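You operate a simulated robot arm through the tools that you are given. There is no shell and no other tool.

Carry out the task below with a simulated two-armed robot. There is one attempt and no reset: what you move stays moved.

TASK
Switch the gas over to the fuller of tanks 1 and 2.
Fine: gas pump off first and on last; shut the old tank's valve, open the new one's, swing the white lever over; the float comes back to about 3; leave all else as it is.

The check looks at the end state, three seconds after you hand in, the way a careful person would. Anything else that was tipped, shoved, dropped, spilled or broken makes it a failure.

THE ROBOT
Two 7-joint arms with four-finger grippers on one trunk that stands fixed in place. Base frame: the origin is at the foot of the trunk, x ahead of it, y to its left, z up. Readings come in m, degrees, newtons and seconds.
The left shoulder is at [0.04, 0.181, 1.355], the right one opposite. With the tool pointing down near the work surface each hand reaches from about 0.1 to 0.8 m from the base axis, measured 20 degrees to its own side. Payload 3.67 kg a hand.
Tool frame (each hand has its own): the origin (TCP) lies between the finger pads and is the grasp point; the fingertips stand 0.028 m ahead of it; z points along the fingers, y is the line along which they close. The gripper opens to 0.112 m. The gripper's body begins 0.073 m behind the TCP.
Orientation is told as [roll, pitch, yaw] about the base's x, y, z axes, in that order, counted from this pose: with the fingers straight down and closing along the base's y, the tool's x points along the base's -x, its y along +y and its z along -z.

THE INTERFACE
- The arms move only by the tool nudge_tool. It takes "left_increments", "right_increments" or both (then of equal length, played together; a hand with none holds still); each is a list of rows, each a list of 7 numbers: the shift along the base's x, y, z in m, then the turn, a rotation vector about the base's x, y, z in degrees, then the closure in counts, from 0 (fully open) to 255 (shut). In form: [[tx, ty, tz, ax, ay, az, grip], ...]. A call has 1 to 20 rows; each row is the pose to reach, as a shift and turn from the pose commanded when the call began. Rows are played at 5 a second. More than 0.05 m and 8.6 degrees between two rows, or a gripper value outside its range, and nothing of the call is played. A pose out of reach is approached as far as the arm can. The call stops where the force on the tool passes 40 N (or 10 N more than at its start, if that is more) or the arm is blocked; 0.2 s more then pass. The fingers move at their own pace and stop on an object; they squeeze with about 20 N. The grip force told is the motor's: it shows also when the fingers shut on nothing. Time passes only in rows, and 0.2 s behind the last, so rows that repeat a pose let the fingers close. The reply holds the time, the measured pose of the TCP, the force on the tool along the base axes, the opening and the grip force, in the units named above and with some noise, with the torque about the TCP (base axes, N m) and any sound that the robot's microphone picked up.
- Cameras (640 x 400 px; columns grow to the right, rows downward): "scene" is now at [0.0992, 0.0017, 1.5925]; the picture's right is [-0.08, -1.00, 0.00], its down [-0.54, 0.04, -0.84] and it looks along [0.84, -0.07, -0.54] (base axes); focal length 214 px, centre (320, 200). "left" rides on the left gripper at [0.06, 0.018, -0.104] in its tool frame; the picture's right is [-0.29, 0.96, 0.00], its down [-0.80, -0.24, -0.55] and it looks along [-0.53, -0.16, 0.83] (tool axes); focal length 234 px, centre (320, 200). "right" rides on the right gripper at [0.06, -0.018, -0.104] in its tool frame; the picture's right is [0.29, 0.96, 0.00], its down [-0.80, 0.24, -0.55] and it looks along [-0.53, 0.16, 0.83] (tool axes); focal length 234 px, centre (320, 200). There is no depth. A picture from a camera that has moved, and an enlarged one, comes with that camera's place and axes in the base frame and with its lens. The place of the scene camera against the robot may be out by one fixed shift of up to 0.018 m in any direction.
- snapshot(camera): a new picture of that camera. No time passes.
- raise_lower(by): slides the trunk up (or, below 0, down) by that many m; the arms and the scene camera ride with it, the base frame stays. It gives what a move gives, with no picture.
- head_to(pan, tilt): turns the head with the scene camera to pan (to the left, within 86 degrees either way) and tilt (down, from -29 to 69), counted from straight ahead of the robot. It gives what a move gives.
- enlarge(camera, box): a new picture of the part [left, top, right, bottom] of that camera's present view, enlarged. No time passes.
- job_done(): hands the job in; it is judged then, once.

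Nothing tells you positions but the pictures and the camera data. Unless the task says otherwise, let go and move clear before handing in.

The tools are called after ">>>" as name(argument=value, ...) on one line, values as JSON. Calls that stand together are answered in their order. nudge_tool: Moves the arms, as the interface text tells. Its arguments: {"type":"object","properties":{"left_increments":{"type":"array"},"right_increments":{"type":"array"}},"required":[]} The other tools are called the same way: raise_lower (by) slides the trunk up or down; head_to (pan, tilt) turns the head that bears the scene camera; snapshot (camera) takes a picture; enlarge (camera, box) takes an enlarged picture of a part of a camera's view; job_done () hands the job in.

At the start:

```text
t: 0.0
left_ee_pos: [0.3259, 0.1308, 1.4276]
left_tool_rot: [-0.1, 0.0, 0.1]
left_ft_force: [-0.5, -0.4, 0.2]
left_wrist_torque: [0.03, 0.03, 0.0]
left_width: 0.1119
left_gripper_force: 0.0
right_ee_pos: [0.3373, -0.0942, 1.5105]
right_tool_rot: [0.0, 0.0, 0.0]
right_ft_force: [-0.7, 1.3, 0.4]
right_wrist_torque: [0.03, 0.01, -0.02]
right_width: 0.1118
right_gripper_force: 0.1
trunk travel left (down, up): [-0.475, 0.039]
head pan, tilt: [-4.7, 32.7]
```

scene: 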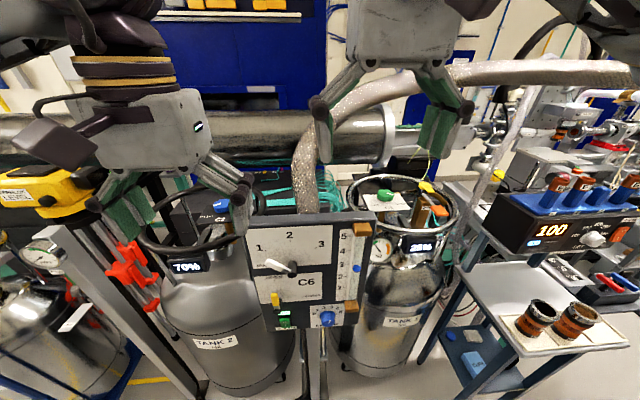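
right: 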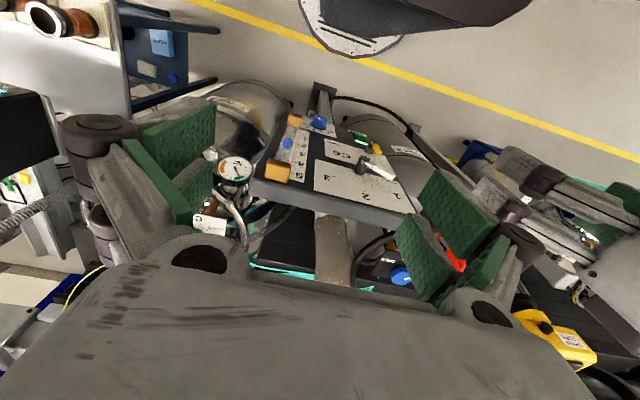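
left: 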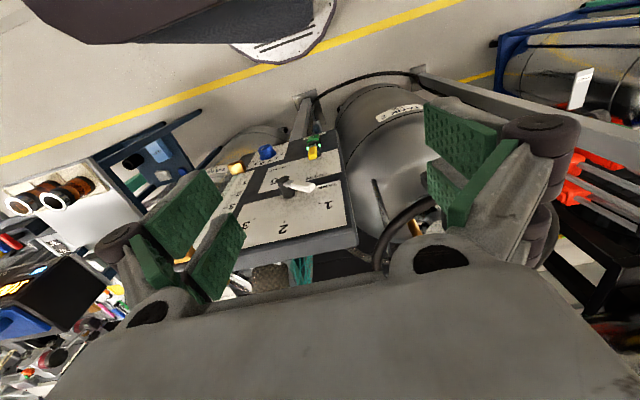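

I see a panel "C6" with a white lever (positions 1, 2, 3), a float tube at its right, and switches and knobs at the bottom. Tank 2 stands on the left marked about 70% and another tank on the right marked about 25%. I'll look closer before moving anything.

>>> enlarge(camera="scene", box=[230, 200, 390, 340])

>>> enlarge(camera="scene", box=[340, 170, 470, 270])

>>> enlarge(camera="scene", box=[130, 180, 290, 300])

>>> enlarge(camera="scene", box=[0, 150, 160, 400])

>>> enlarge(camera="left", box=[200, 80, 380, 260])

>>> enlarge(camera="right", box=[180, 70, 440, 290])

```text
2.86 times, centred on (310, 270) of scene
camera zoom: at [0.0992, 0.0017, 1.5925], right [-0.08, -1.0, 0.0], down [-0.54, 0.04, -0.84], along [0.84, -0.07, -0.54], focal length 613 px, centre (349, 0)
```

zoom: 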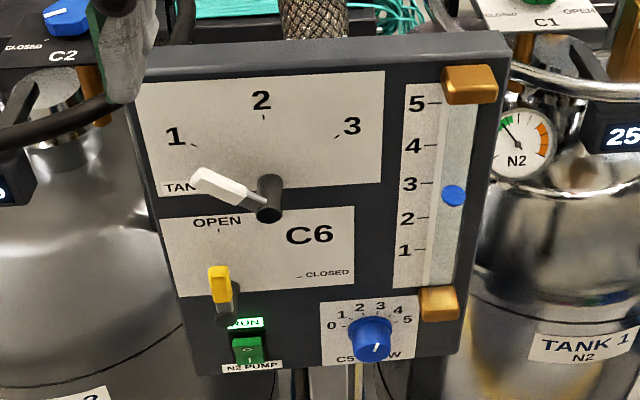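

```text
4.00 times, centred on (405, 220) of scene
camera zoom: at [0.0992, 0.0017, 1.5925], right [-0.08, -1.0, 0.0], down [-0.54, 0.04, -0.84], along [0.84, -0.07, -0.54], focal length 858 px, centre (-20, 120)
```

zoom: 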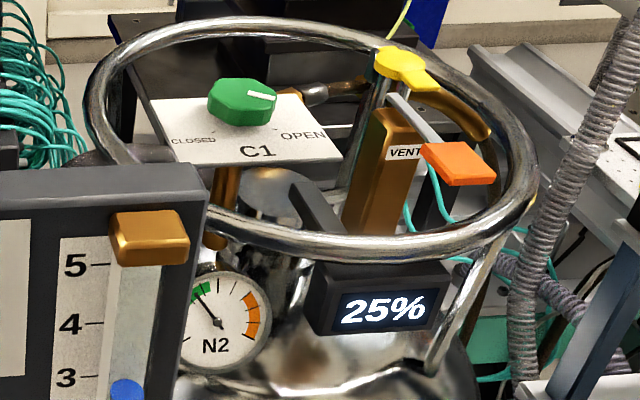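

```text
3.33 times, centred on (210, 240) of scene
camera zoom: at [0.0992, 0.0017, 1.5925], right [-0.08, -1.0, 0.0], down [-0.54, 0.04, -0.84], along [0.84, -0.07, -0.54], focal length 715 px, centre (687, 67)
```

zoom: 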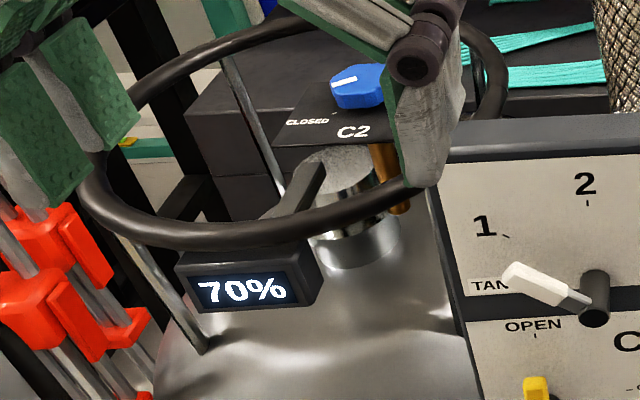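

```text
1.60 times, centred on (80, 275) of scene
camera zoom: at [0.0992, 0.0017, 1.5925], right [-0.08, -1.0, 0.0], down [-0.54, 0.04, -0.84], along [0.84, -0.07, -0.54], focal length 343 px, centre (704, 80)
```

zoom: 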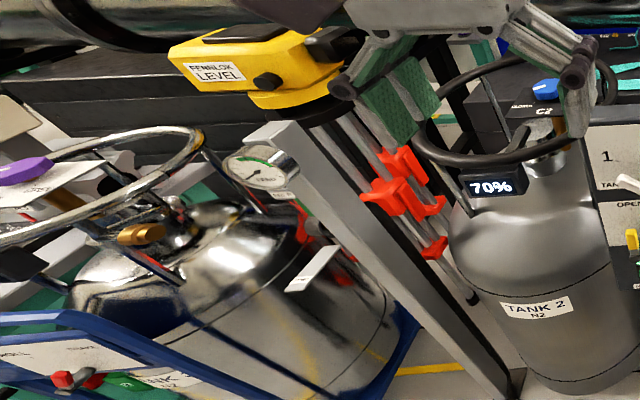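

```text
2.22 times, centred on (290, 170) of left
camera zoom: at [0.2665, 0.15, 1.5323], right [0.29, 0.96, 0.0], down [0.8, -0.24, 0.55], along [0.53, -0.16, -0.83], focal length 520 px, centre (387, 267)
```

zoom: 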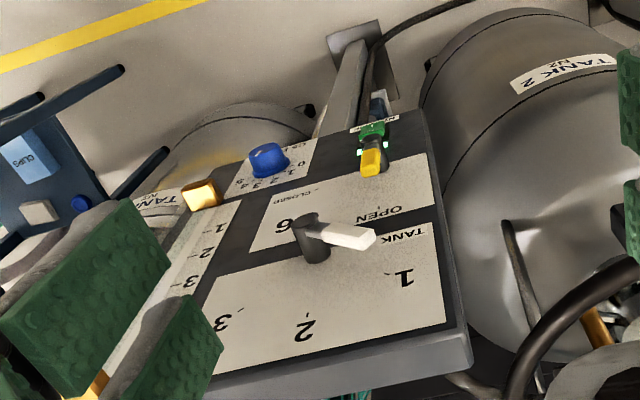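

```text
1.82 times, centred on (310, 180) of right
camera zoom: at [0.2785, -0.112, 1.6132], right [-0.29, 0.96, 0.0], down [0.8, 0.24, 0.55], along [0.53, 0.16, -0.83], focal length 426 px, centre (338, 236)
```

zoom: 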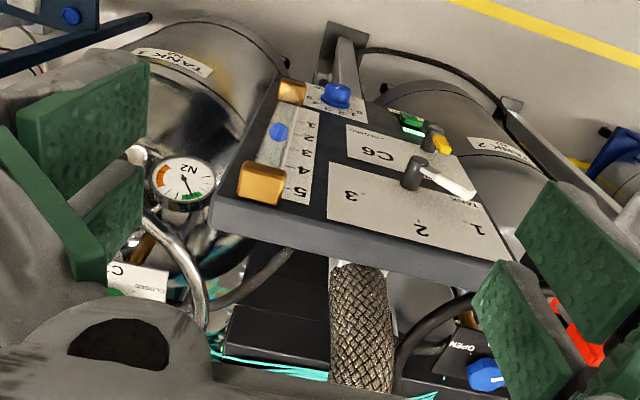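

Tank 2 reads 70% and tank 1 reads 25%, so the change is from 1 to 2. The lever points to 1, C1's mark is at OPEN and C2's at CLOSED. Triangulation puts the lever hub near (0.44, 0.03, 1.17) and the C2 knob near (0.79, 0.31, 1.13). I'll turn the head to see what is around before I move the arms.

>>> head_to(pan=-30, tilt=15)

>>> snapshot(camera="scene")

>>> head_to(pan=35, tilt=25)

>>> snapshot(camera="scene")

```text
t: 0.9
left_ee_pos: [0.3265, 0.1306, 1.4277]
left_tool_rot: [-0.2, 0.0, 0.1]
left_ft_force: [-0.1, 0.2, -0.2]
left_wrist_torque: [0.0, -0.04, -0.01]
left_width: 0.1121
left_gripper_force: 0.1
right_ee_pos: [0.3369, -0.0934, 1.5095]
right_tool_rot: [-0.1, 0.0, 0.0]
right_ft_force: [0.1, -0.6, 0.6]
right_wrist_torque: [0.01, 0.03, -0.01]
right_width: 0.1116
right_gripper_force: 0.1
trunk travel left (down, up): [-0.475, 0.039]
head pan, tilt: [-30.0, 15.0]
```

```text
taken
camera scene: at [0.0912, -0.0376, 1.6209], right [-0.5, -0.87, 0.0], down [-0.23, 0.13, -0.97], along [0.84, -0.48, -0.26], focal length 214 px, centre (320, 200)
```

scene: 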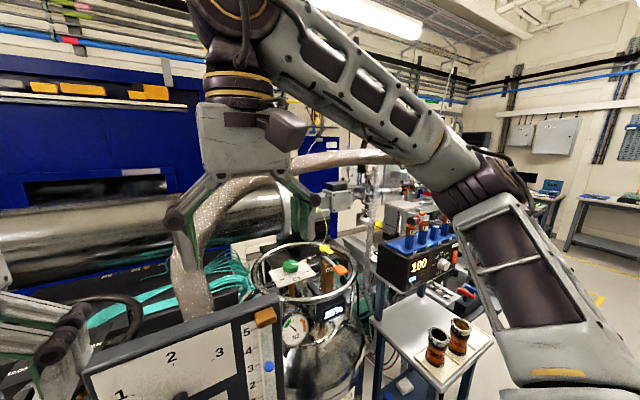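

```text
t: 2.2
left_ee_pos: [0.3257, 0.1295, 1.4273]
left_tool_rot: [-0.1, -0.1, 0.2]
left_ft_force: [-0.3, 0.2, 1.3]
left_wrist_torque: [-0.01, 0.03, -0.01]
left_width: 0.1119
left_gripper_force: 0.0
right_ee_pos: [0.3377, -0.094, 1.5098]
right_tool_rot: [-0.1, 0.0, 0.0]
right_ft_force: [-0.4, 0.8, -0.2]
right_wrist_torque: [0.01, 0.02, -0.03]
right_width: 0.1121
right_gripper_force: 0.1
trunk travel left (down, up): [-0.475, 0.039]
head pan, tilt: [35.0, 25.0]
```

```text
taken
camera scene: at [0.0858, 0.0618, 1.6048], right [0.57, -0.82, 0.0], down [-0.35, -0.24, -0.91], along [0.74, 0.52, -0.42], focal length 214 px, centre (320, 200)
```

scene: 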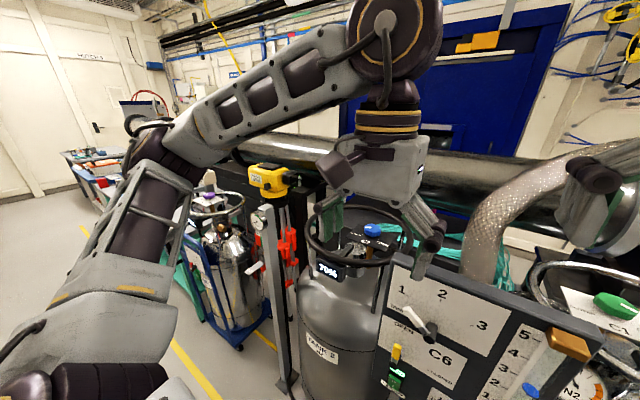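

The braided hose rises behind the panel and arcs off to the right, possibly over tank 1. I'll spread both hands sideways to clear the view and get different sight lines.

>>> nudge_tool(left_increments=[[0, 0.04, 0, 0, 0, 0, 0], [0, 0.08, 0, 0, 0, 0, 0], [0, 0.12, 0, 0, 0, 0, 0], [0, 0.16, 0, 0, 0, 0, 0], [0, 0.2, 0, 0, 0, 0, 0]], right_increments=[[0, -0.04, 0, 0, 0, 0, 0], [0, -0.08, 0, 0, 0, 0, 0], [0, -0.12, 0, 0, 0, 0, 0], [0, -0.16, 0, 0, 0, 0, 0], [0, -0.2, 0, 0, 0, 0, 0]])

>>> head_to(pan=-10, tilt=25)

>>> snapshot(camera="scene")

>>> snapshot(camera="right")

>>> snapshot(camera="left")

```text
t: 3.6
left_ee_pos: [0.3305, 0.3305, 1.3961]
left_tool_rot: [-0.3, 6.5, -0.3]
left_ft_force: [-0.1, 0.7, 1.2]
left_wrist_torque: [-0.02, 0.0, 0.04]
left_width: 0.1117
left_gripper_force: 0.2
right_ee_pos: [0.3361, -0.2929, 1.5098]
right_tool_rot: [0.0, -0.1, 0.1]
right_ft_force: [0.4, 0.8, 0.0]
right_wrist_torque: [-0.01, -0.01, -0.01]
right_width: 0.112
right_gripper_force: 0.1
trunk travel left (down, up): [-0.475, 0.039]
head pan, tilt: [35.0, 25.0]
stopped in row 5 (left hand): the arm was blocked; the commanded pose is now the measured one
```

```text
t: 4.8
left_ee_pos: [0.332, 0.3297, 1.3969]
left_tool_rot: [-0.3, 6.4, -0.2]
left_ft_force: [-0.3, -0.3, -0.3]
left_wrist_torque: [-0.01, 0.01, 0.0]
left_width: 0.1121
left_gripper_force: 0.0
right_ee_pos: [0.3376, -0.293, 1.5096]
right_tool_rot: [0.0, -0.1, 0.1]
right_ft_force: [0.9, 0.6, 0.1]
right_wrist_torque: [0.02, 0.03, 0.01]
right_width: 0.1121
right_gripper_force: 0.0
trunk travel left (down, up): [-0.475, 0.039]
head pan, tilt: [-10.0, 25.0]
```

```text
taken
camera scene: at [0.1007, -0.0069, 1.6048], right [-0.17, -0.98, 0.0], down [-0.42, 0.07, -0.91], along [0.89, -0.16, -0.42], focal length 214 px, centre (320, 200)
```

scene: 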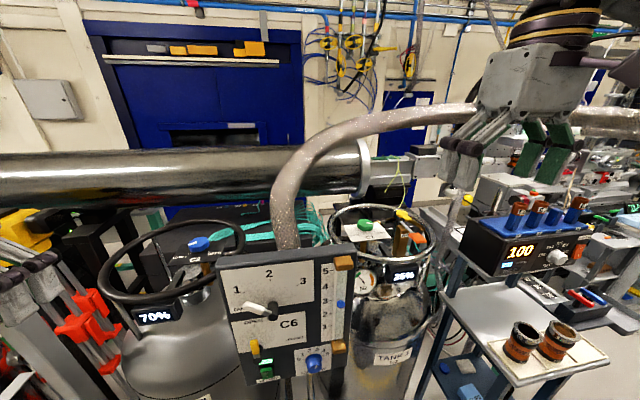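

```text
taken
camera right: at [0.2775, -0.3121, 1.6133], right [-0.29, 0.96, 0.0], down [0.8, 0.24, 0.55], along [0.53, 0.16, -0.83], focal length 234 px, centre (320, 200)
```

right: 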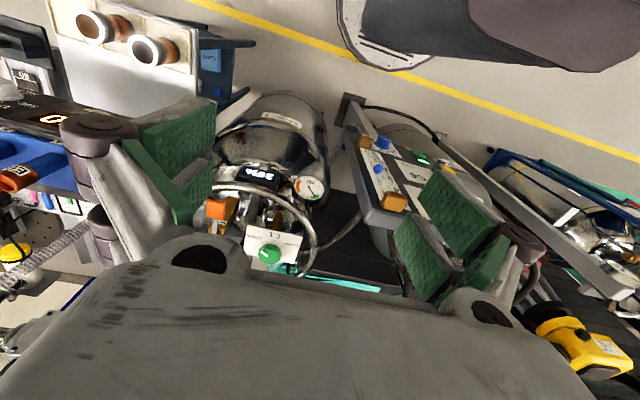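

```text
taken
camera left: at [0.2847, 0.35, 1.5062], right [0.29, 0.96, -0.04], down [0.85, -0.24, 0.46], along [0.43, -0.16, -0.89], focal length 234 px, centre (320, 200)
```

left: 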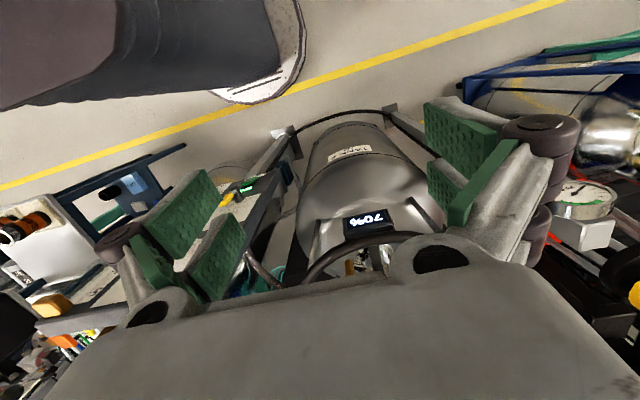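

The left arm stopped at what looks like a joint limit, since it felt no force. The panel is vertical, facing me at x≈0.47. The lever hub is near (0.44, 0.03, 1.17), and C1 is near (0.73, -0.31, 1.19). Next I'll lower the trunk a little, which gives a second height for measuring the hose and the knobs.

>>> raise_lower(by=-0.15)

>>> snapshot(camera="scene")

>>> snapshot(camera="right")

>>> snapshot(camera="left")

```text
t: 6.5
left_ee_pos: [0.333, 0.3299, 1.2451]
left_tool_rot: [-0.3, 6.4, -0.2]
left_ft_force: [0.1, -0.8, 0.1]
left_wrist_torque: [-0.02, 0.02, -0.01]
left_width: 0.1121
left_gripper_force: 0.0
right_ee_pos: [0.3374, -0.2923, 1.3595]
right_tool_rot: [0.0, 0.0, 0.0]
right_ft_force: [0.7, 0.3, -0.7]
right_wrist_torque: [0.01, 0.02, 0.0]
right_width: 0.112
right_gripper_force: 0.0
trunk travel left (down, up): [-0.325, 0.189]
head pan, tilt: [-10.0, 25.0]
```

```text
taken
camera scene: at [0.1008, -0.007, 1.4537], right [-0.17, -0.98, 0.0], down [-0.42, 0.07, -0.91], along [0.89, -0.16, -0.42], focal length 214 px, centre (320, 200)
```

scene: 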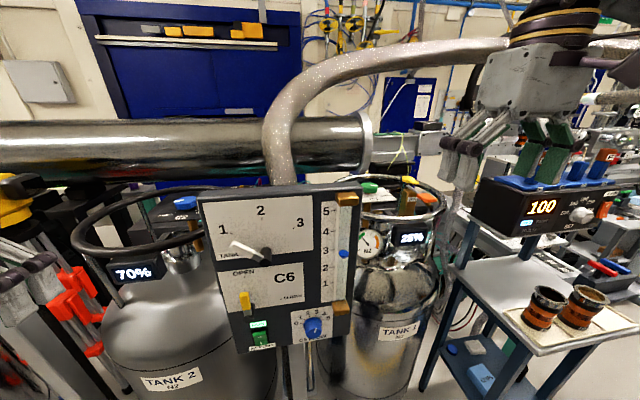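

```text
taken
camera right: at [0.2776, -0.3121, 1.4621], right [-0.29, 0.96, 0.0], down [0.8, 0.24, 0.55], along [0.53, 0.16, -0.83], focal length 234 px, centre (320, 200)
```

right: 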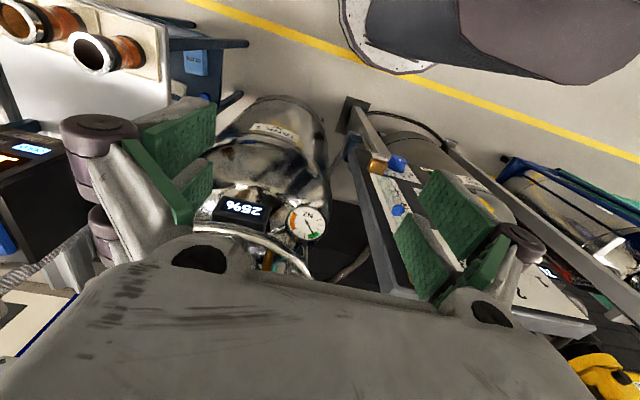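

```text
taken
camera left: at [0.2848, 0.35, 1.3551], right [0.29, 0.96, -0.04], down [0.85, -0.24, 0.46], along [0.43, -0.16, -0.89], focal length 234 px, centre (320, 200)
```

left: 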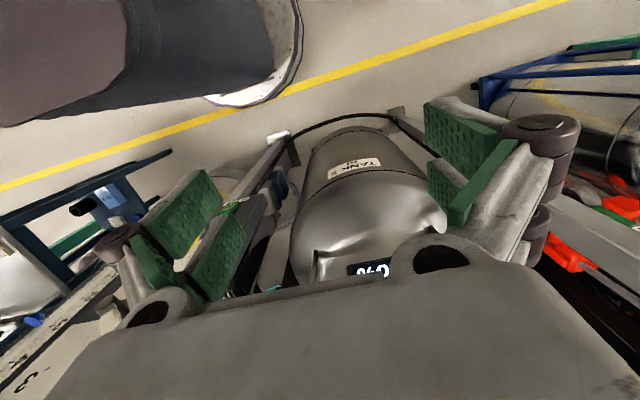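

The hose crosses above C1 at about z=1.56, so the right hand should come in low with its tool tilted forward. Now I'll zoom in on the knobs, the pump switch and the panel.

>>> enlarge(camera="scene", box=[340, 165, 450, 255])

>>> enlarge(camera="scene", box=[70, 170, 230, 300])

>>> enlarge(camera="scene", box=[220, 280, 360, 370])

>>> enlarge(camera="scene", box=[195, 185, 365, 305])

```text
4.44 times, centred on (395, 210) of scene
camera zoom: at [0.1008, -0.007, 1.4537], right [-0.17, -0.98, 0.0], down [-0.42, 0.07, -0.91], along [0.89, -0.16, -0.42], focal length 953 px, centre (-13, 156)
```

zoom: 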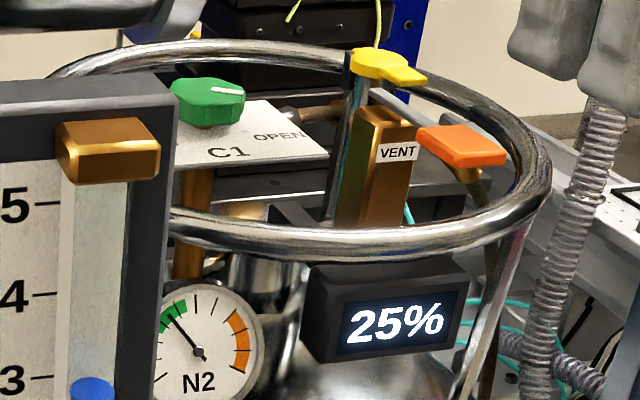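

```text
3.08 times, centred on (150, 235) of scene
camera zoom: at [0.1008, -0.007, 1.4537], right [-0.17, -0.98, 0.0], down [-0.42, 0.07, -0.91], along [0.89, -0.16, -0.42], focal length 660 px, centre (843, 92)
```

zoom: 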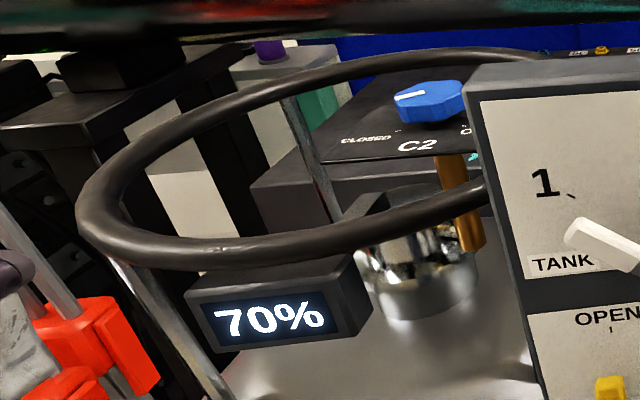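

```text
4.44 times, centred on (290, 325) of scene
camera zoom: at [0.1008, -0.007, 1.4537], right [-0.17, -0.98, 0.0], down [-0.42, 0.07, -0.91], along [0.89, -0.16, -0.42], focal length 953 px, centre (453, -356)
```

zoom: 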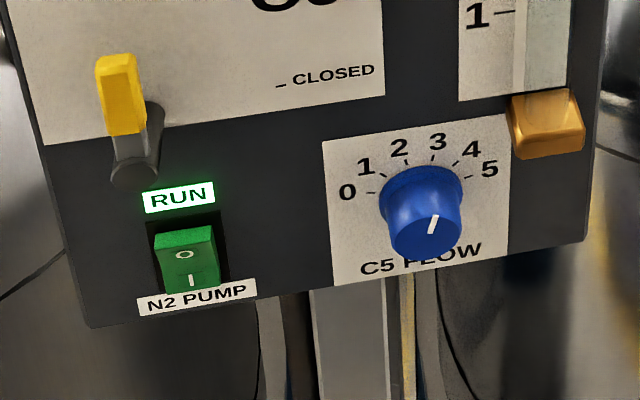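

```text
3.33 times, centred on (280, 245) of scene
camera zoom: at [0.1008, -0.007, 1.4537], right [-0.17, -0.98, 0.0], down [-0.42, 0.07, -0.91], along [0.89, -0.16, -0.42], focal length 715 px, centre (453, 50)
```

zoom: 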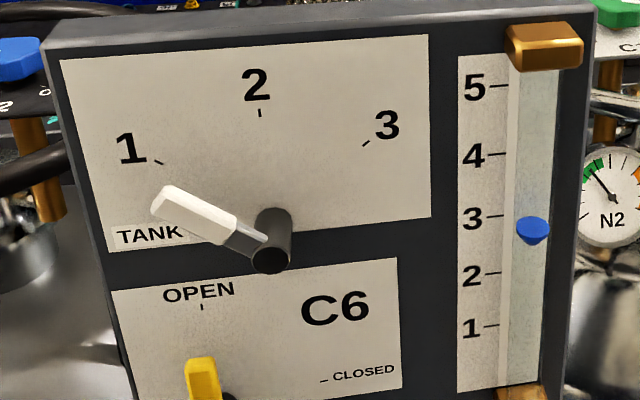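

The rocker has 0 at the top and I at the bottom, and it now sits at I with RUN lit, near (0.46, 0.07, 0.91). The float is a little under 3. I'll close the left hand, tilt it forward about 50° and bring it in front of the panel, well clear, for a close look.

>>> nudge_tool(left_increments=[[-0.01, -0.03, -0.02, 0, -7, 0, 255], [-0.02, -0.06, -0.04, 0, -14, 0, 255], [-0.03, -0.09, -0.06, 0, -21, 0, 255], [-0.04, -0.12, -0.08, 0, -28, 0, 255], [-0.05, -0.15, -0.1, 0, -35, 0, 255], [-0.06, -0.18, -0.12, 0, -42, 0, 255], [-0.06, -0.2, -0.14, 0, -49, 0, 255], [-0.06, -0.2, -0.16, 0, -56, 0, 255]])

>>> snapshot(camera="left")

>>> snapshot(camera="scene")

```text
t: 8.3
left_ee_pos: [0.3423, -0.0051, 1.1126]
left_tool_rot: [-0.5, -49.5, 0.5]
left_ft_force: [-3.9, -3.6, -4.1]
left_wrist_torque: [0.17, -0.49, 0.2]
left_width: 0.0
left_gripper_force: 19.7
left hand out of reach, approached as far as the arm can: row 3, 4, 5, 6, 7, 8
right_ee_pos: [0.3395, -0.2936, 1.3587]
right_tool_rot: [-0.1, 0.0, -0.1]
right_ft_force: [0.2, 0.5, 0.4]
right_wrist_torque: [-0.07, 0.05, 0.04]
right_width: 0.112
right_gripper_force: 0.0
trunk travel left (down, up): [-0.325, 0.189]
head pan, tilt: [-10.0, 25.0]
```

```text
taken
camera left: at [0.2245, 0.0133, 1.1349], right [0.18, 0.96, 0.21], down [0.1, -0.23, 0.97], along [0.98, -0.16, -0.14], focal length 234 px, centre (320, 200)
```

left: 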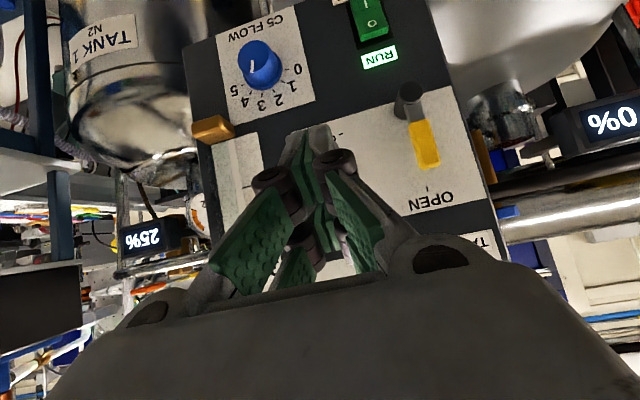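

```text
taken
camera scene: at [0.1023, -0.0075, 1.4535], right [-0.17, -0.98, 0.0], down [-0.42, 0.07, -0.91], along [0.89, -0.16, -0.42], focal length 214 px, centre (320, 200)
```

scene: 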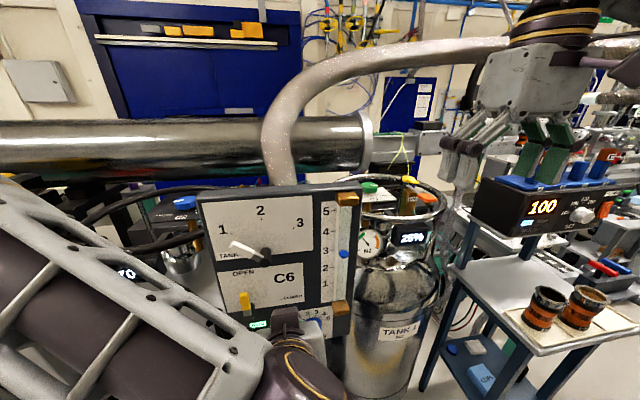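

The pose was too close to the body, so the arm settled at (0.34, 0.00, 1.11) instead, still clear of the panel. I'll raise the trunk again to give the arm room to reach down and forward.

>>> raise_lower(by=0.15)

>>> nudge_tool(left_increments=[[0, 0, -0.01, 0, 0, 0, 255]])

>>> snapshot(camera="left")

>>> snapshot(camera="scene")

```text
t: 10.1
left_ee_pos: [0.3394, -0.0065, 1.2629]
left_tool_rot: [0.2, -49.5, -0.3]
left_ft_force: [0.2, -1.0, -0.4]
left_wrist_torque: [0.0, 0.02, 0.0]
left_width: 0.0
left_gripper_force: 19.9
right_ee_pos: [0.3375, -0.2939, 1.5088]
right_tool_rot: [0.0, 0.1, 0.0]
right_ft_force: [-0.3, -1.0, 0.6]
right_wrist_torque: [0.05, 0.01, 0.01]
right_width: 0.1121
right_gripper_force: 0.0
trunk travel left (down, up): [-0.475, 0.039]
head pan, tilt: [-10.0, 25.0]
```

```text
t: 10.5
left_ee_pos: [0.3411, -0.0079, 1.2525]
left_tool_rot: [0.3, -49.4, -0.3]
left_ft_force: [0.4, 0.0, 1.0]
left_wrist_torque: [-0.01, 0.02, 0.02]
left_width: 0.0001
left_gripper_force: 20.4
right_ee_pos: [0.3372, -0.2936, 1.5091]
right_tool_rot: [0.0, -0.1, 0.0]
right_ft_force: [1.3, 0.2, -0.7]
right_wrist_torque: [0.01, 0.0, 0.0]
right_width: 0.1119
right_gripper_force: 0.1
trunk travel left (down, up): [-0.475, 0.039]
head pan, tilt: [-10.0, 25.0]
```

```text
taken
camera left: at [0.2227, 0.0117, 1.2751], right [0.19, 0.96, 0.22], down [0.1, -0.24, 0.97], along [0.98, -0.16, -0.14], focal length 234 px, centre (320, 200)
```

left: 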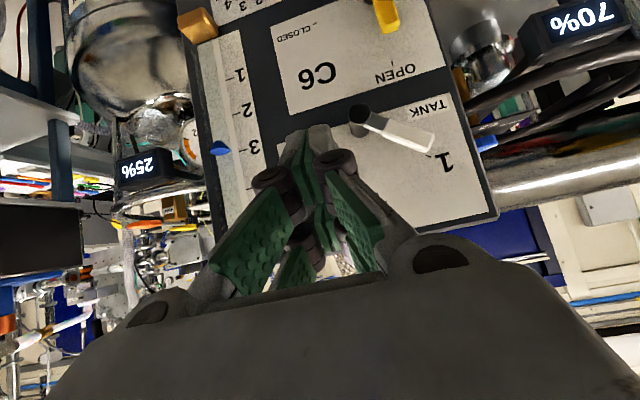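

```text
taken
camera scene: at [0.1015, -0.0071, 1.6047], right [-0.17, -0.98, 0.0], down [-0.42, 0.07, -0.91], along [0.89, -0.16, -0.42], focal length 214 px, centre (320, 200)
```

scene: 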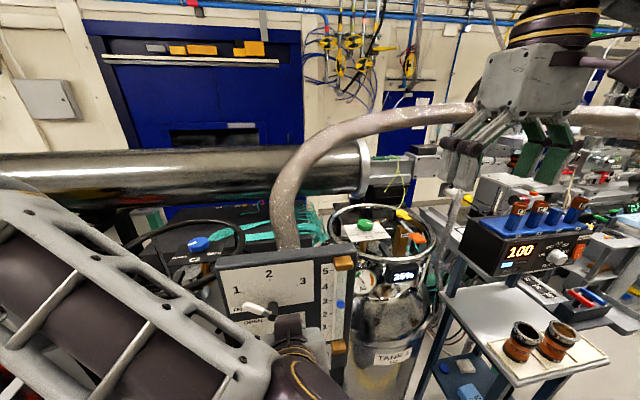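

The command now follows the measured pose. I'll shift left to y≈0.07 and go down in front of the panel, keeping x≈0.34.

>>> nudge_tool(left_increments=[[0, 0.03, -0.04, 0, 0, 0, 255], [0, 0.06, -0.08, 0, 0, 0, 255], [0, 0.078, -0.12, 0, 0, 0, 255], [0, 0.078, -0.16, 0, 0, 0, 255], [0, 0.078, -0.2, 0, 0, 0, 255], [0, 0.078, -0.24, 0, 0, 0, 255]])

>>> snapshot(camera="left")

>>> snapshot(camera="right")

>>> snapshot(camera="scene")

```text
t: 11.9
left_ee_pos: [0.34, 0.0714, 1.0124]
left_tool_rot: [0.2, -49.5, -0.2]
left_ft_force: [-0.7, 0.8, 0.5]
left_wrist_torque: [-0.04, -0.05, -0.03]
left_width: 0.0
left_gripper_force: 19.9
left hand out of reach, approached as far as the arm can: row 1, 2, 3, 4, 5
right_ee_pos: [0.338, -0.2945, 1.5096]
right_tool_rot: [0.1, 0.0, 0.0]
right_ft_force: [0.5, 0.5, -0.5]
right_wrist_torque: [0.01, 0.0, -0.01]
right_width: 0.112
right_gripper_force: 0.0
trunk travel left (down, up): [-0.475, 0.039]
head pan, tilt: [-10.0, 25.0]
```

```text
taken
camera left: at [0.222, 0.0904, 1.0348], right [0.19, 0.96, 0.22], down [0.1, -0.24, 0.97], along [0.98, -0.16, -0.14], focal length 234 px, centre (320, 200)
```

left: 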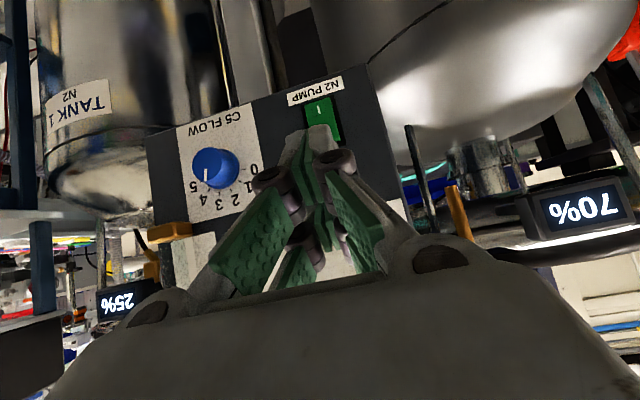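

```text
taken
camera right: at [0.2778, -0.3121, 1.6132], right [-0.29, 0.96, 0.0], down [0.8, 0.24, 0.55], along [0.53, 0.16, -0.83], focal length 234 px, centre (320, 200)
```

right: 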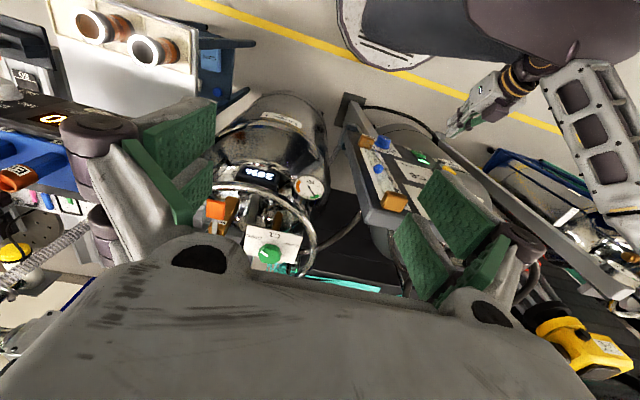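

```text
taken
camera scene: at [0.101, -0.007, 1.6048], right [-0.17, -0.98, 0.0], down [-0.42, 0.07, -0.91], along [0.89, -0.16, -0.42], focal length 214 px, centre (320, 200)
```

scene: 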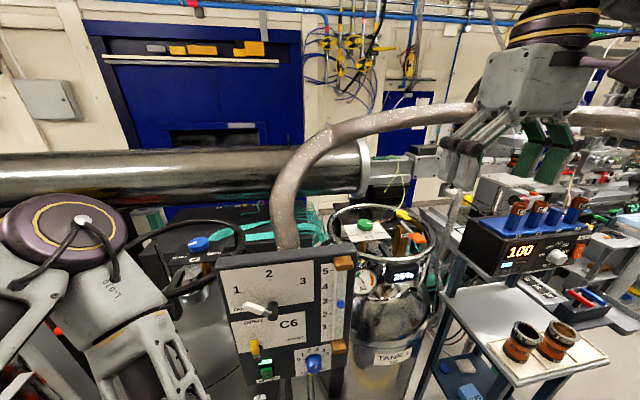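

The rocker shows just beyond the fingertips, near (0.46, 0.075, 0.91). I'll zoom in to find its exact edges.

>>> enlarge(camera="left", box=[260, 60, 400, 160])

>>> enlarge(camera="scene", box=[220, 320, 300, 390])

>>> enlarge(camera="right", box=[380, 130, 470, 200])

```text
4.00 times, centred on (330, 110) of left
camera zoom: at [0.222, 0.0904, 1.0348], right [0.19, 0.96, 0.22], down [0.1, -0.24, 0.97], along [0.98, -0.16, -0.14], focal length 937 px, centre (280, 560)
```

zoom: 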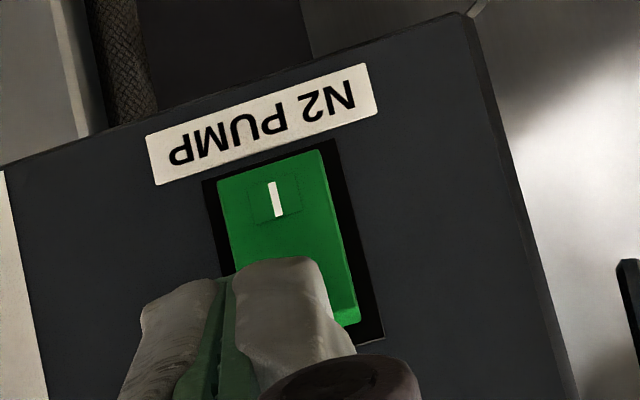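

```text
5.71 times, centred on (260, 355) of scene
camera zoom: at [0.101, -0.007, 1.6048], right [-0.17, -0.98, 0.0], down [-0.42, 0.07, -0.91], along [0.89, -0.16, -0.42], focal length 1226 px, centre (663, -686)
```

zoom: 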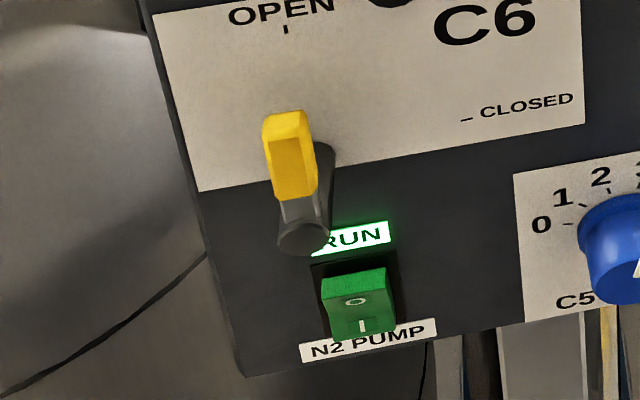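

```text
5.71 times, centred on (425, 165) of right
camera zoom: at [0.2778, -0.3121, 1.6132], right [-0.29, 0.96, 0.0], down [0.8, 0.24, 0.55], along [0.53, 0.16, -0.83], focal length 1338 px, centre (-280, 400)
```

zoom: 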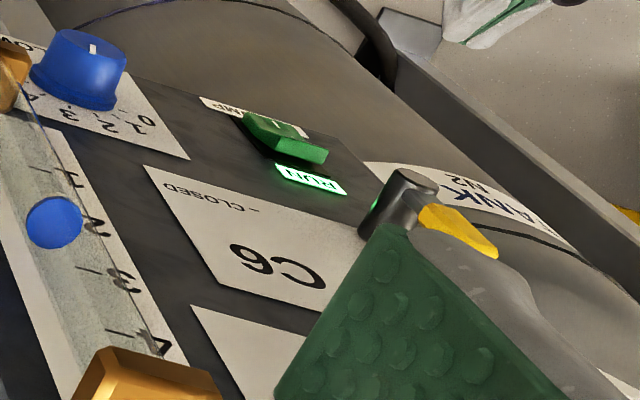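

The rocker frame spans y 0.053 to 0.091 and z 0.888 to 0.948. Its upper (0) half is centred near z 0.933, and the C6 hub is well above at z≈1.0. I'll go down to that height and move close without touching.

>>> nudge_tool(left_increments=[[0, 0, -0.035, 0, 0, 0, 255], [0, 0, -0.068, 0, 0, 0, 255], [0.03, 0, -0.068, 0, 0, 0, 255], [0.055, 0, -0.068, 0, 0, 0, 255]])

>>> enlarge(camera="left", box=[240, 0, 420, 160])

>>> enlarge(camera="scene", box=[200, 290, 320, 400])

>>> enlarge(camera="right", box=[380, 130, 470, 200])

```text
t: 12.9
left_ee_pos: [0.3937, 0.0716, 0.944]
left_tool_rot: [0.3, -49.5, -0.3]
left_ft_force: [-0.3, -0.2, 0.5]
left_wrist_torque: [-0.02, 0.05, 0.02]
left_width: 0.0001
left_gripper_force: 19.5
right_ee_pos: [0.3371, -0.2943, 1.5101]
right_tool_rot: [0.1, 0.1, 0.1]
right_ft_force: [0.7, 0.1, -0.4]
right_wrist_torque: [0.04, 0.02, 0.0]
right_width: 0.1121
right_gripper_force: 0.1
trunk travel left (down, up): [-0.475, 0.039]
head pan, tilt: [-10.0, 25.0]
```

```text
2.50 times, centred on (330, 80) of left
camera zoom: at [0.277, 0.0906, 0.9661], right [0.19, 0.96, 0.22], down [0.1, -0.24, 0.97], along [0.98, -0.16, -0.14], focal length 585 px, centre (295, 500)
```

zoom: 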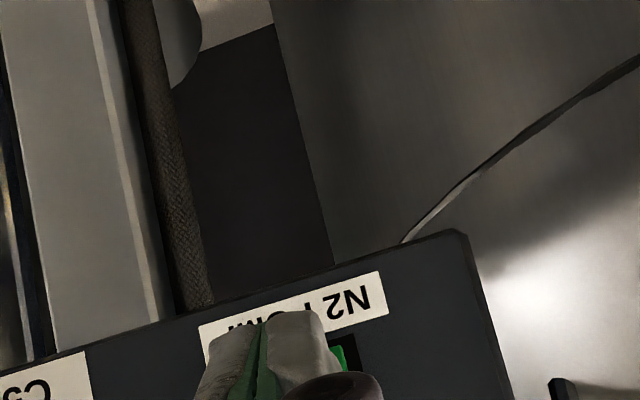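

```text
3.64 times, centred on (260, 345) of scene
camera zoom: at [0.1014, -0.0075, 1.6047], right [-0.17, -0.98, 0.0], down [-0.42, 0.07, -0.91], along [0.89, -0.16, -0.42], focal length 780 px, centre (538, -327)
```

zoom: 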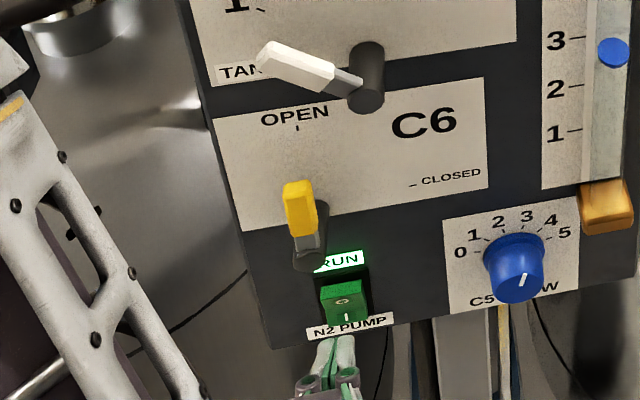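

```text
5.71 times, centred on (425, 165) of right
camera zoom: at [0.2781, -0.3126, 1.613], right [-0.29, 0.96, 0.0], down [0.8, 0.24, 0.55], along [0.53, 0.16, -0.83], focal length 1338 px, centre (-280, 400)
```

zoom: 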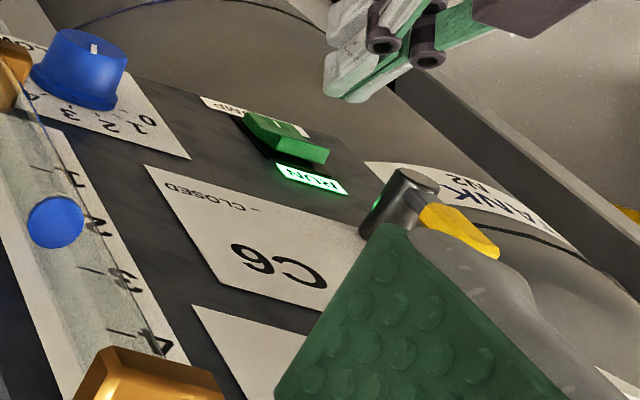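

The fingertips line up with the rocker's upper half in y and z. I'll press forward slowly and watch the force, sound and lamp.

>>> nudge_tool(left_increments=[[0.008, 0, 0, 0, 0, 0, 255], [0.014, 0, 0, 0, 0, 0, 255], [0.018, 0, 0, 0, 0, 0, 255], [0.022, 0, 0, 0, 0, 0, 255], [0.026, 0, 0, 0, 0, 0, 255]])

>>> enlarge(camera="scene", box=[200, 290, 320, 400])

>>> enlarge(camera="right", box=[380, 130, 470, 200])

```text
t: 14.1
left_ee_pos: [0.4203, 0.0711, 0.9441]
left_tool_rot: [0.2, -49.4, -0.3]
left_ft_force: [-0.3, 0.5, 0.2]
left_wrist_torque: [0.01, 0.0, 0.0]
left_width: 0.0001
left_gripper_force: 19.9
right_ee_pos: [0.3379, -0.294, 1.5098]
right_tool_rot: [0.0, 0.0, -0.1]
right_ft_force: [-0.4, -0.2, 0.5]
right_wrist_torque: [-0.02, 0.03, -0.01]
right_width: 0.1121
right_gripper_force: 0.0
trunk travel left (down, up): [-0.475, 0.039]
head pan, tilt: [-10.0, 25.0]
```

```text
3.64 times, centred on (260, 345) of scene
camera zoom: at [0.1012, -0.0072, 1.6047], right [-0.17, -0.98, 0.0], down [-0.42, 0.07, -0.91], along [0.89, -0.16, -0.42], focal length 780 px, centre (538, -327)
```

zoom: 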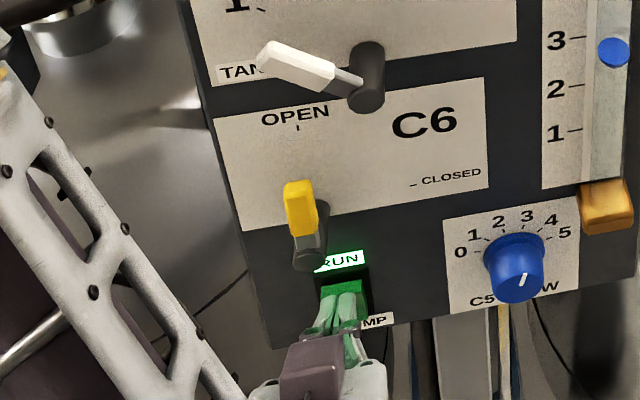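

```text
5.71 times, centred on (425, 165) of right
camera zoom: at [0.278, -0.3123, 1.6131], right [-0.29, 0.96, 0.0], down [0.8, 0.24, 0.55], along [0.53, 0.16, -0.83], focal length 1338 px, centre (-280, 400)
```

zoom: 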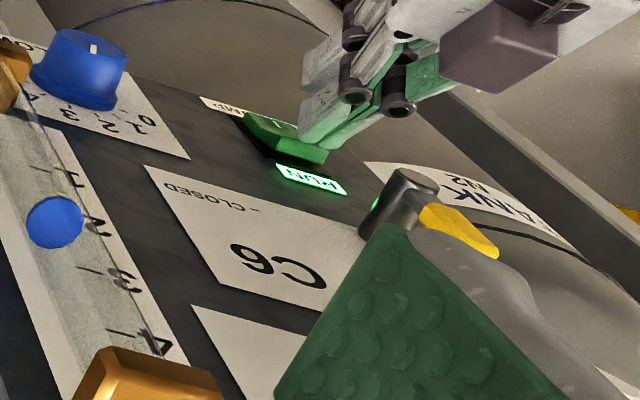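

The tips are right at the upper half and still haven't touched. I'll keep pressing in small steps.

>>> nudge_tool(left_increments=[[0.004, 0, 0, 0, 0, 0, 255], [0.008, 0, 0, 0, 0, 0, 255], [0.012, 0, 0, 0, 0, 0, 255], [0.016, 0, 0, 0, 0, 0, 255], [0.02, 0, 0, 0, 0, 0, 255]])

>>> enlarge(camera="scene", box=[200, 290, 320, 400])

>>> enlarge(camera="right", box=[380, 130, 470, 200])

```text
t: 15.4
left_ee_pos: [0.4328, 0.0717, 0.9459]
left_tool_rot: [0.2, -49.1, -0.5]
left_ft_force: [-27.2, 9.0, 28.0]
left_wrist_torque: [0.06, -0.83, 0.22]
left_width: 0.0059
left_gripper_force: 35.5
right_ee_pos: [0.3337, -0.2929, 1.5112]
right_tool_rot: [0.0, -0.2, 0.0]
right_ft_force: [0.1, -0.1, 0.2]
right_wrist_torque: [-0.01, 0.04, 0.0]
right_width: 0.1121
right_gripper_force: 0.0
trunk travel left (down, up): [-0.475, 0.039]
head pan, tilt: [-10.0, 25.0]
stopped in row 5 (left hand): the force on the tool passed its limit at 43 N (the readings are from after the stop); the commanded pose is now the measured one
```

```text
3.64 times, centred on (260, 345) of scene
camera zoom: at [0.0955, -0.006, 1.6055], right [-0.17, -0.98, 0.0], down [-0.41, 0.07, -0.91], along [0.89, -0.16, -0.42], focal length 780 px, centre (538, -327)
```

zoom: 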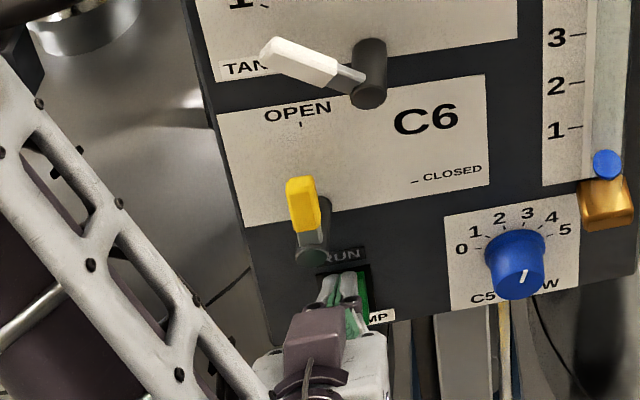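

```text
5.71 times, centred on (425, 165) of right
camera zoom: at [0.273, -0.3113, 1.6146], right [-0.29, 0.96, 0.0], down [0.8, 0.24, 0.56], along [0.53, 0.16, -0.83], focal length 1338 px, centre (-280, 400)
```

zoom: 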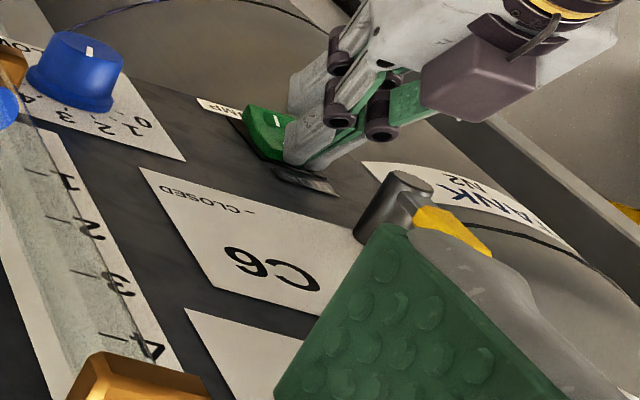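

The RUN lamp is out and the float has dropped, so the pump is off. I'll back off straight.

>>> nudge_tool(left_increments=[[-0.01, 0, 0, 0, 0, 0, 255], [-0.04, 0, 0, 0, 0, 0, 255], [-0.08, 0, 0.0, 0, 0, 0, 255], [-0.09, 0, 0.04, 0, 0, 0, 255]])

>>> enlarge(camera="scene", box=[200, 230, 370, 400])

```text
t: 16.4
left_ee_pos: [0.3474, 0.0711, 0.9836]
left_tool_rot: [0.3, -48.9, -0.6]
left_ft_force: [0.2, -0.2, -0.2]
left_wrist_torque: [-0.01, 0.01, -0.01]
left_width: 0.0
left_gripper_force: 36.2
right_ee_pos: [0.338, -0.295, 1.5094]
right_tool_rot: [0.2, -0.1, -0.1]
right_ft_force: [0.3, 0.4, 0.4]
right_wrist_torque: [0.03, -0.03, -0.06]
right_width: 0.1121
right_gripper_force: 0.1
trunk travel left (down, up): [-0.475, 0.039]
head pan, tilt: [-10.0, 25.0]
```

```text
2.35 times, centred on (285, 315) of scene
camera zoom: at [0.1016, -0.0078, 1.6048], right [-0.17, -0.98, 0.0], down [-0.42, 0.07, -0.91], along [0.89, -0.16, -0.42], focal length 505 px, centre (402, -71)
```

zoom: 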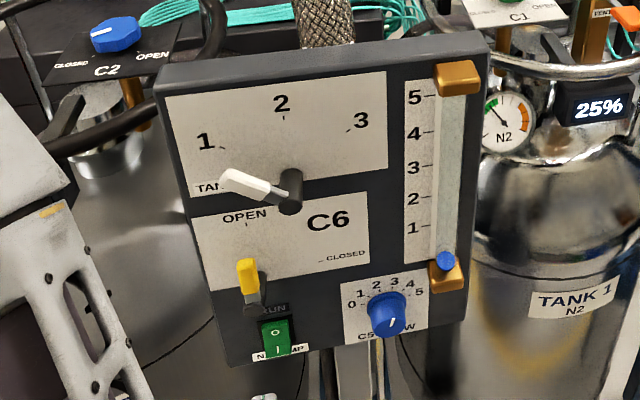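

The rocker is at 0 and the float is down. Next is C1 with the right hand, so I'll study the C1 knob from both cameras.

>>> enlarge(camera="right", box=[200, 170, 330, 290])

>>> enlarge(camera="scene", box=[325, 195, 405, 255])

>>> enlarge(camera="scene", box=[160, 225, 260, 300])

```text
3.33 times, centred on (265, 230) of right
camera zoom: at [0.2786, -0.3132, 1.613], right [-0.29, 0.96, 0.0], down [0.8, 0.24, 0.55], along [0.53, 0.16, -0.83], focal length 781 px, centre (503, 100)
```

zoom: 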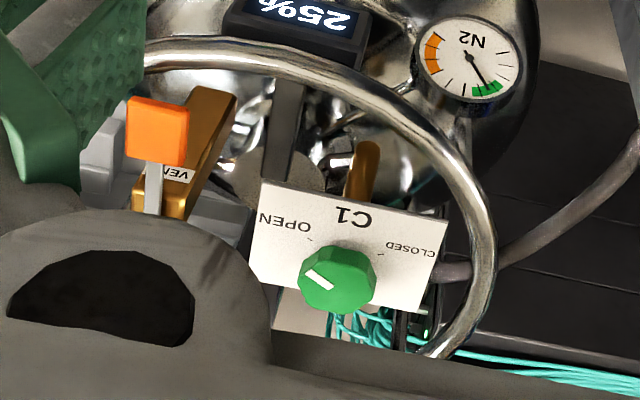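

```text
6.67 times, centred on (365, 225) of scene
camera zoom: at [0.1016, -0.0078, 1.6048], right [-0.17, -0.98, 0.0], down [-0.42, 0.07, -0.91], along [0.89, -0.16, -0.42], focal length 1430 px, centre (20, 33)
```

zoom: 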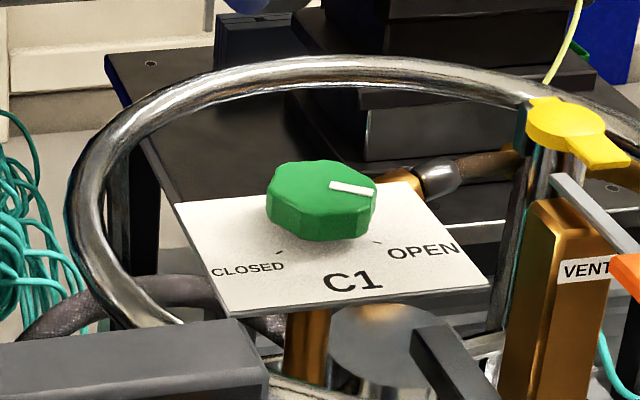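

```text
5.33 times, centred on (210, 262) of scene
camera zoom: at [0.1016, -0.0078, 1.6048], right [-0.17, -0.98, 0.0], down [-0.42, 0.07, -0.91], along [0.89, -0.16, -0.42], focal length 1144 px, centre (907, -133)
```

zoom: 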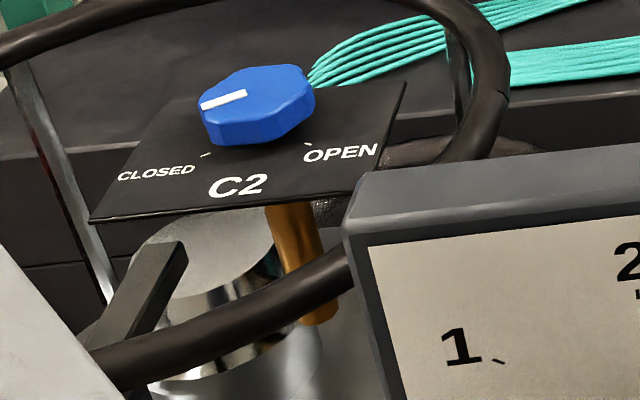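

The C1 knob's top is near (0.756, -0.307, 1.18) with a vertical axis. Its mark has to swing clockwise, past the front, from OPEN to CLOSED. I'll bring the right hand down first, then forward under the hose, stopping at x≈0.58 to look.

>>> nudge_tool(right_increments=[[0, 0, -0.045, 0, 0, 0, 0], [0, 0, -0.09, 0, 0, 0, 0], [0, 0, -0.135, 0, 0, 0, 0], [0, 0, -0.18, 0, 0, 0, 0], [0, 0, -0.225, 0, 0, 0, 0], [0, 0, -0.25, 0, 0, 0, 0], [0.04, -0.005, -0.25, 0, 0, 0, 0], [0.08, -0.01, -0.25, 0, 0, 0, 0], [0.12, -0.013, -0.25, 0, 0, 0, 0], [0.16, -0.013, -0.25, 0, 0, 0, 0], [0.2, -0.013, -0.25, 0, 0, 0, 0], [0.23, -0.013, -0.25, 0, 0, 0, 0]])

>>> snapshot(camera="scene")

>>> snapshot(camera="right")

```text
t: 19.1
left_ee_pos: [0.349, 0.0728, 0.9826]
left_tool_rot: [0.2, -49.0, -0.5]
left_ft_force: [-0.6, 0.9, 0.2]
left_wrist_torque: [0.0, 0.04, -0.01]
left_width: 0.0
left_gripper_force: 35.5
right_ee_pos: [0.5693, -0.3071, 1.2597]
right_tool_rot: [0.0, 0.0, 0.0]
right_ft_force: [0.0, 0.5, 0.2]
right_wrist_torque: [-0.01, -0.03, -0.04]
right_width: 0.1121
right_gripper_force: 0.0
trunk travel left (down, up): [-0.475, 0.039]
head pan, tilt: [-10.0, 25.0]
```

```text
taken
camera scene: at [0.1023, -0.0069, 1.6047], right [-0.17, -0.98, 0.0], down [-0.42, 0.07, -0.91], along [0.89, -0.16, -0.42], focal length 214 px, centre (320, 200)
```

scene: 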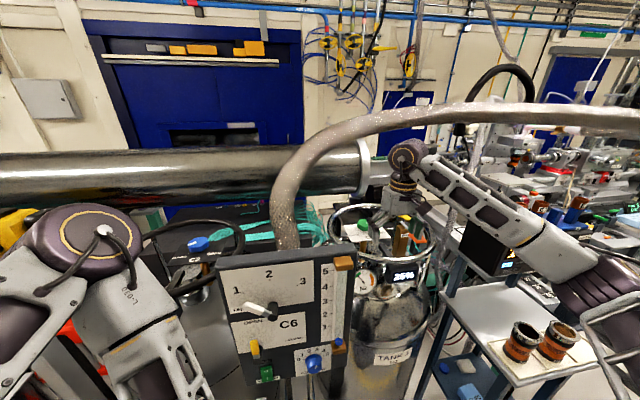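

```text
taken
camera right: at [0.5097, -0.3257, 1.3625], right [-0.29, 0.96, 0.0], down [0.8, 0.24, 0.55], along [0.53, 0.16, -0.83], focal length 234 px, centre (320, 200)
```

right: 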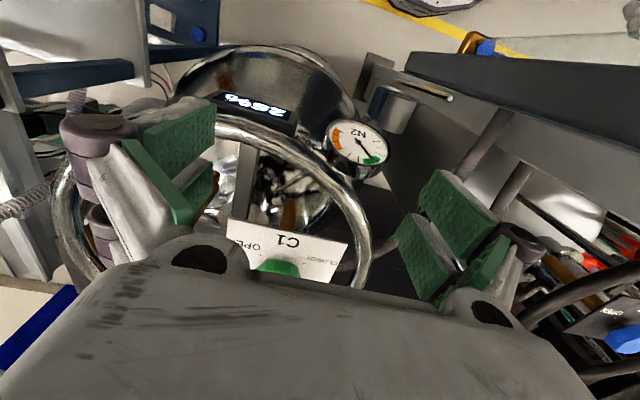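

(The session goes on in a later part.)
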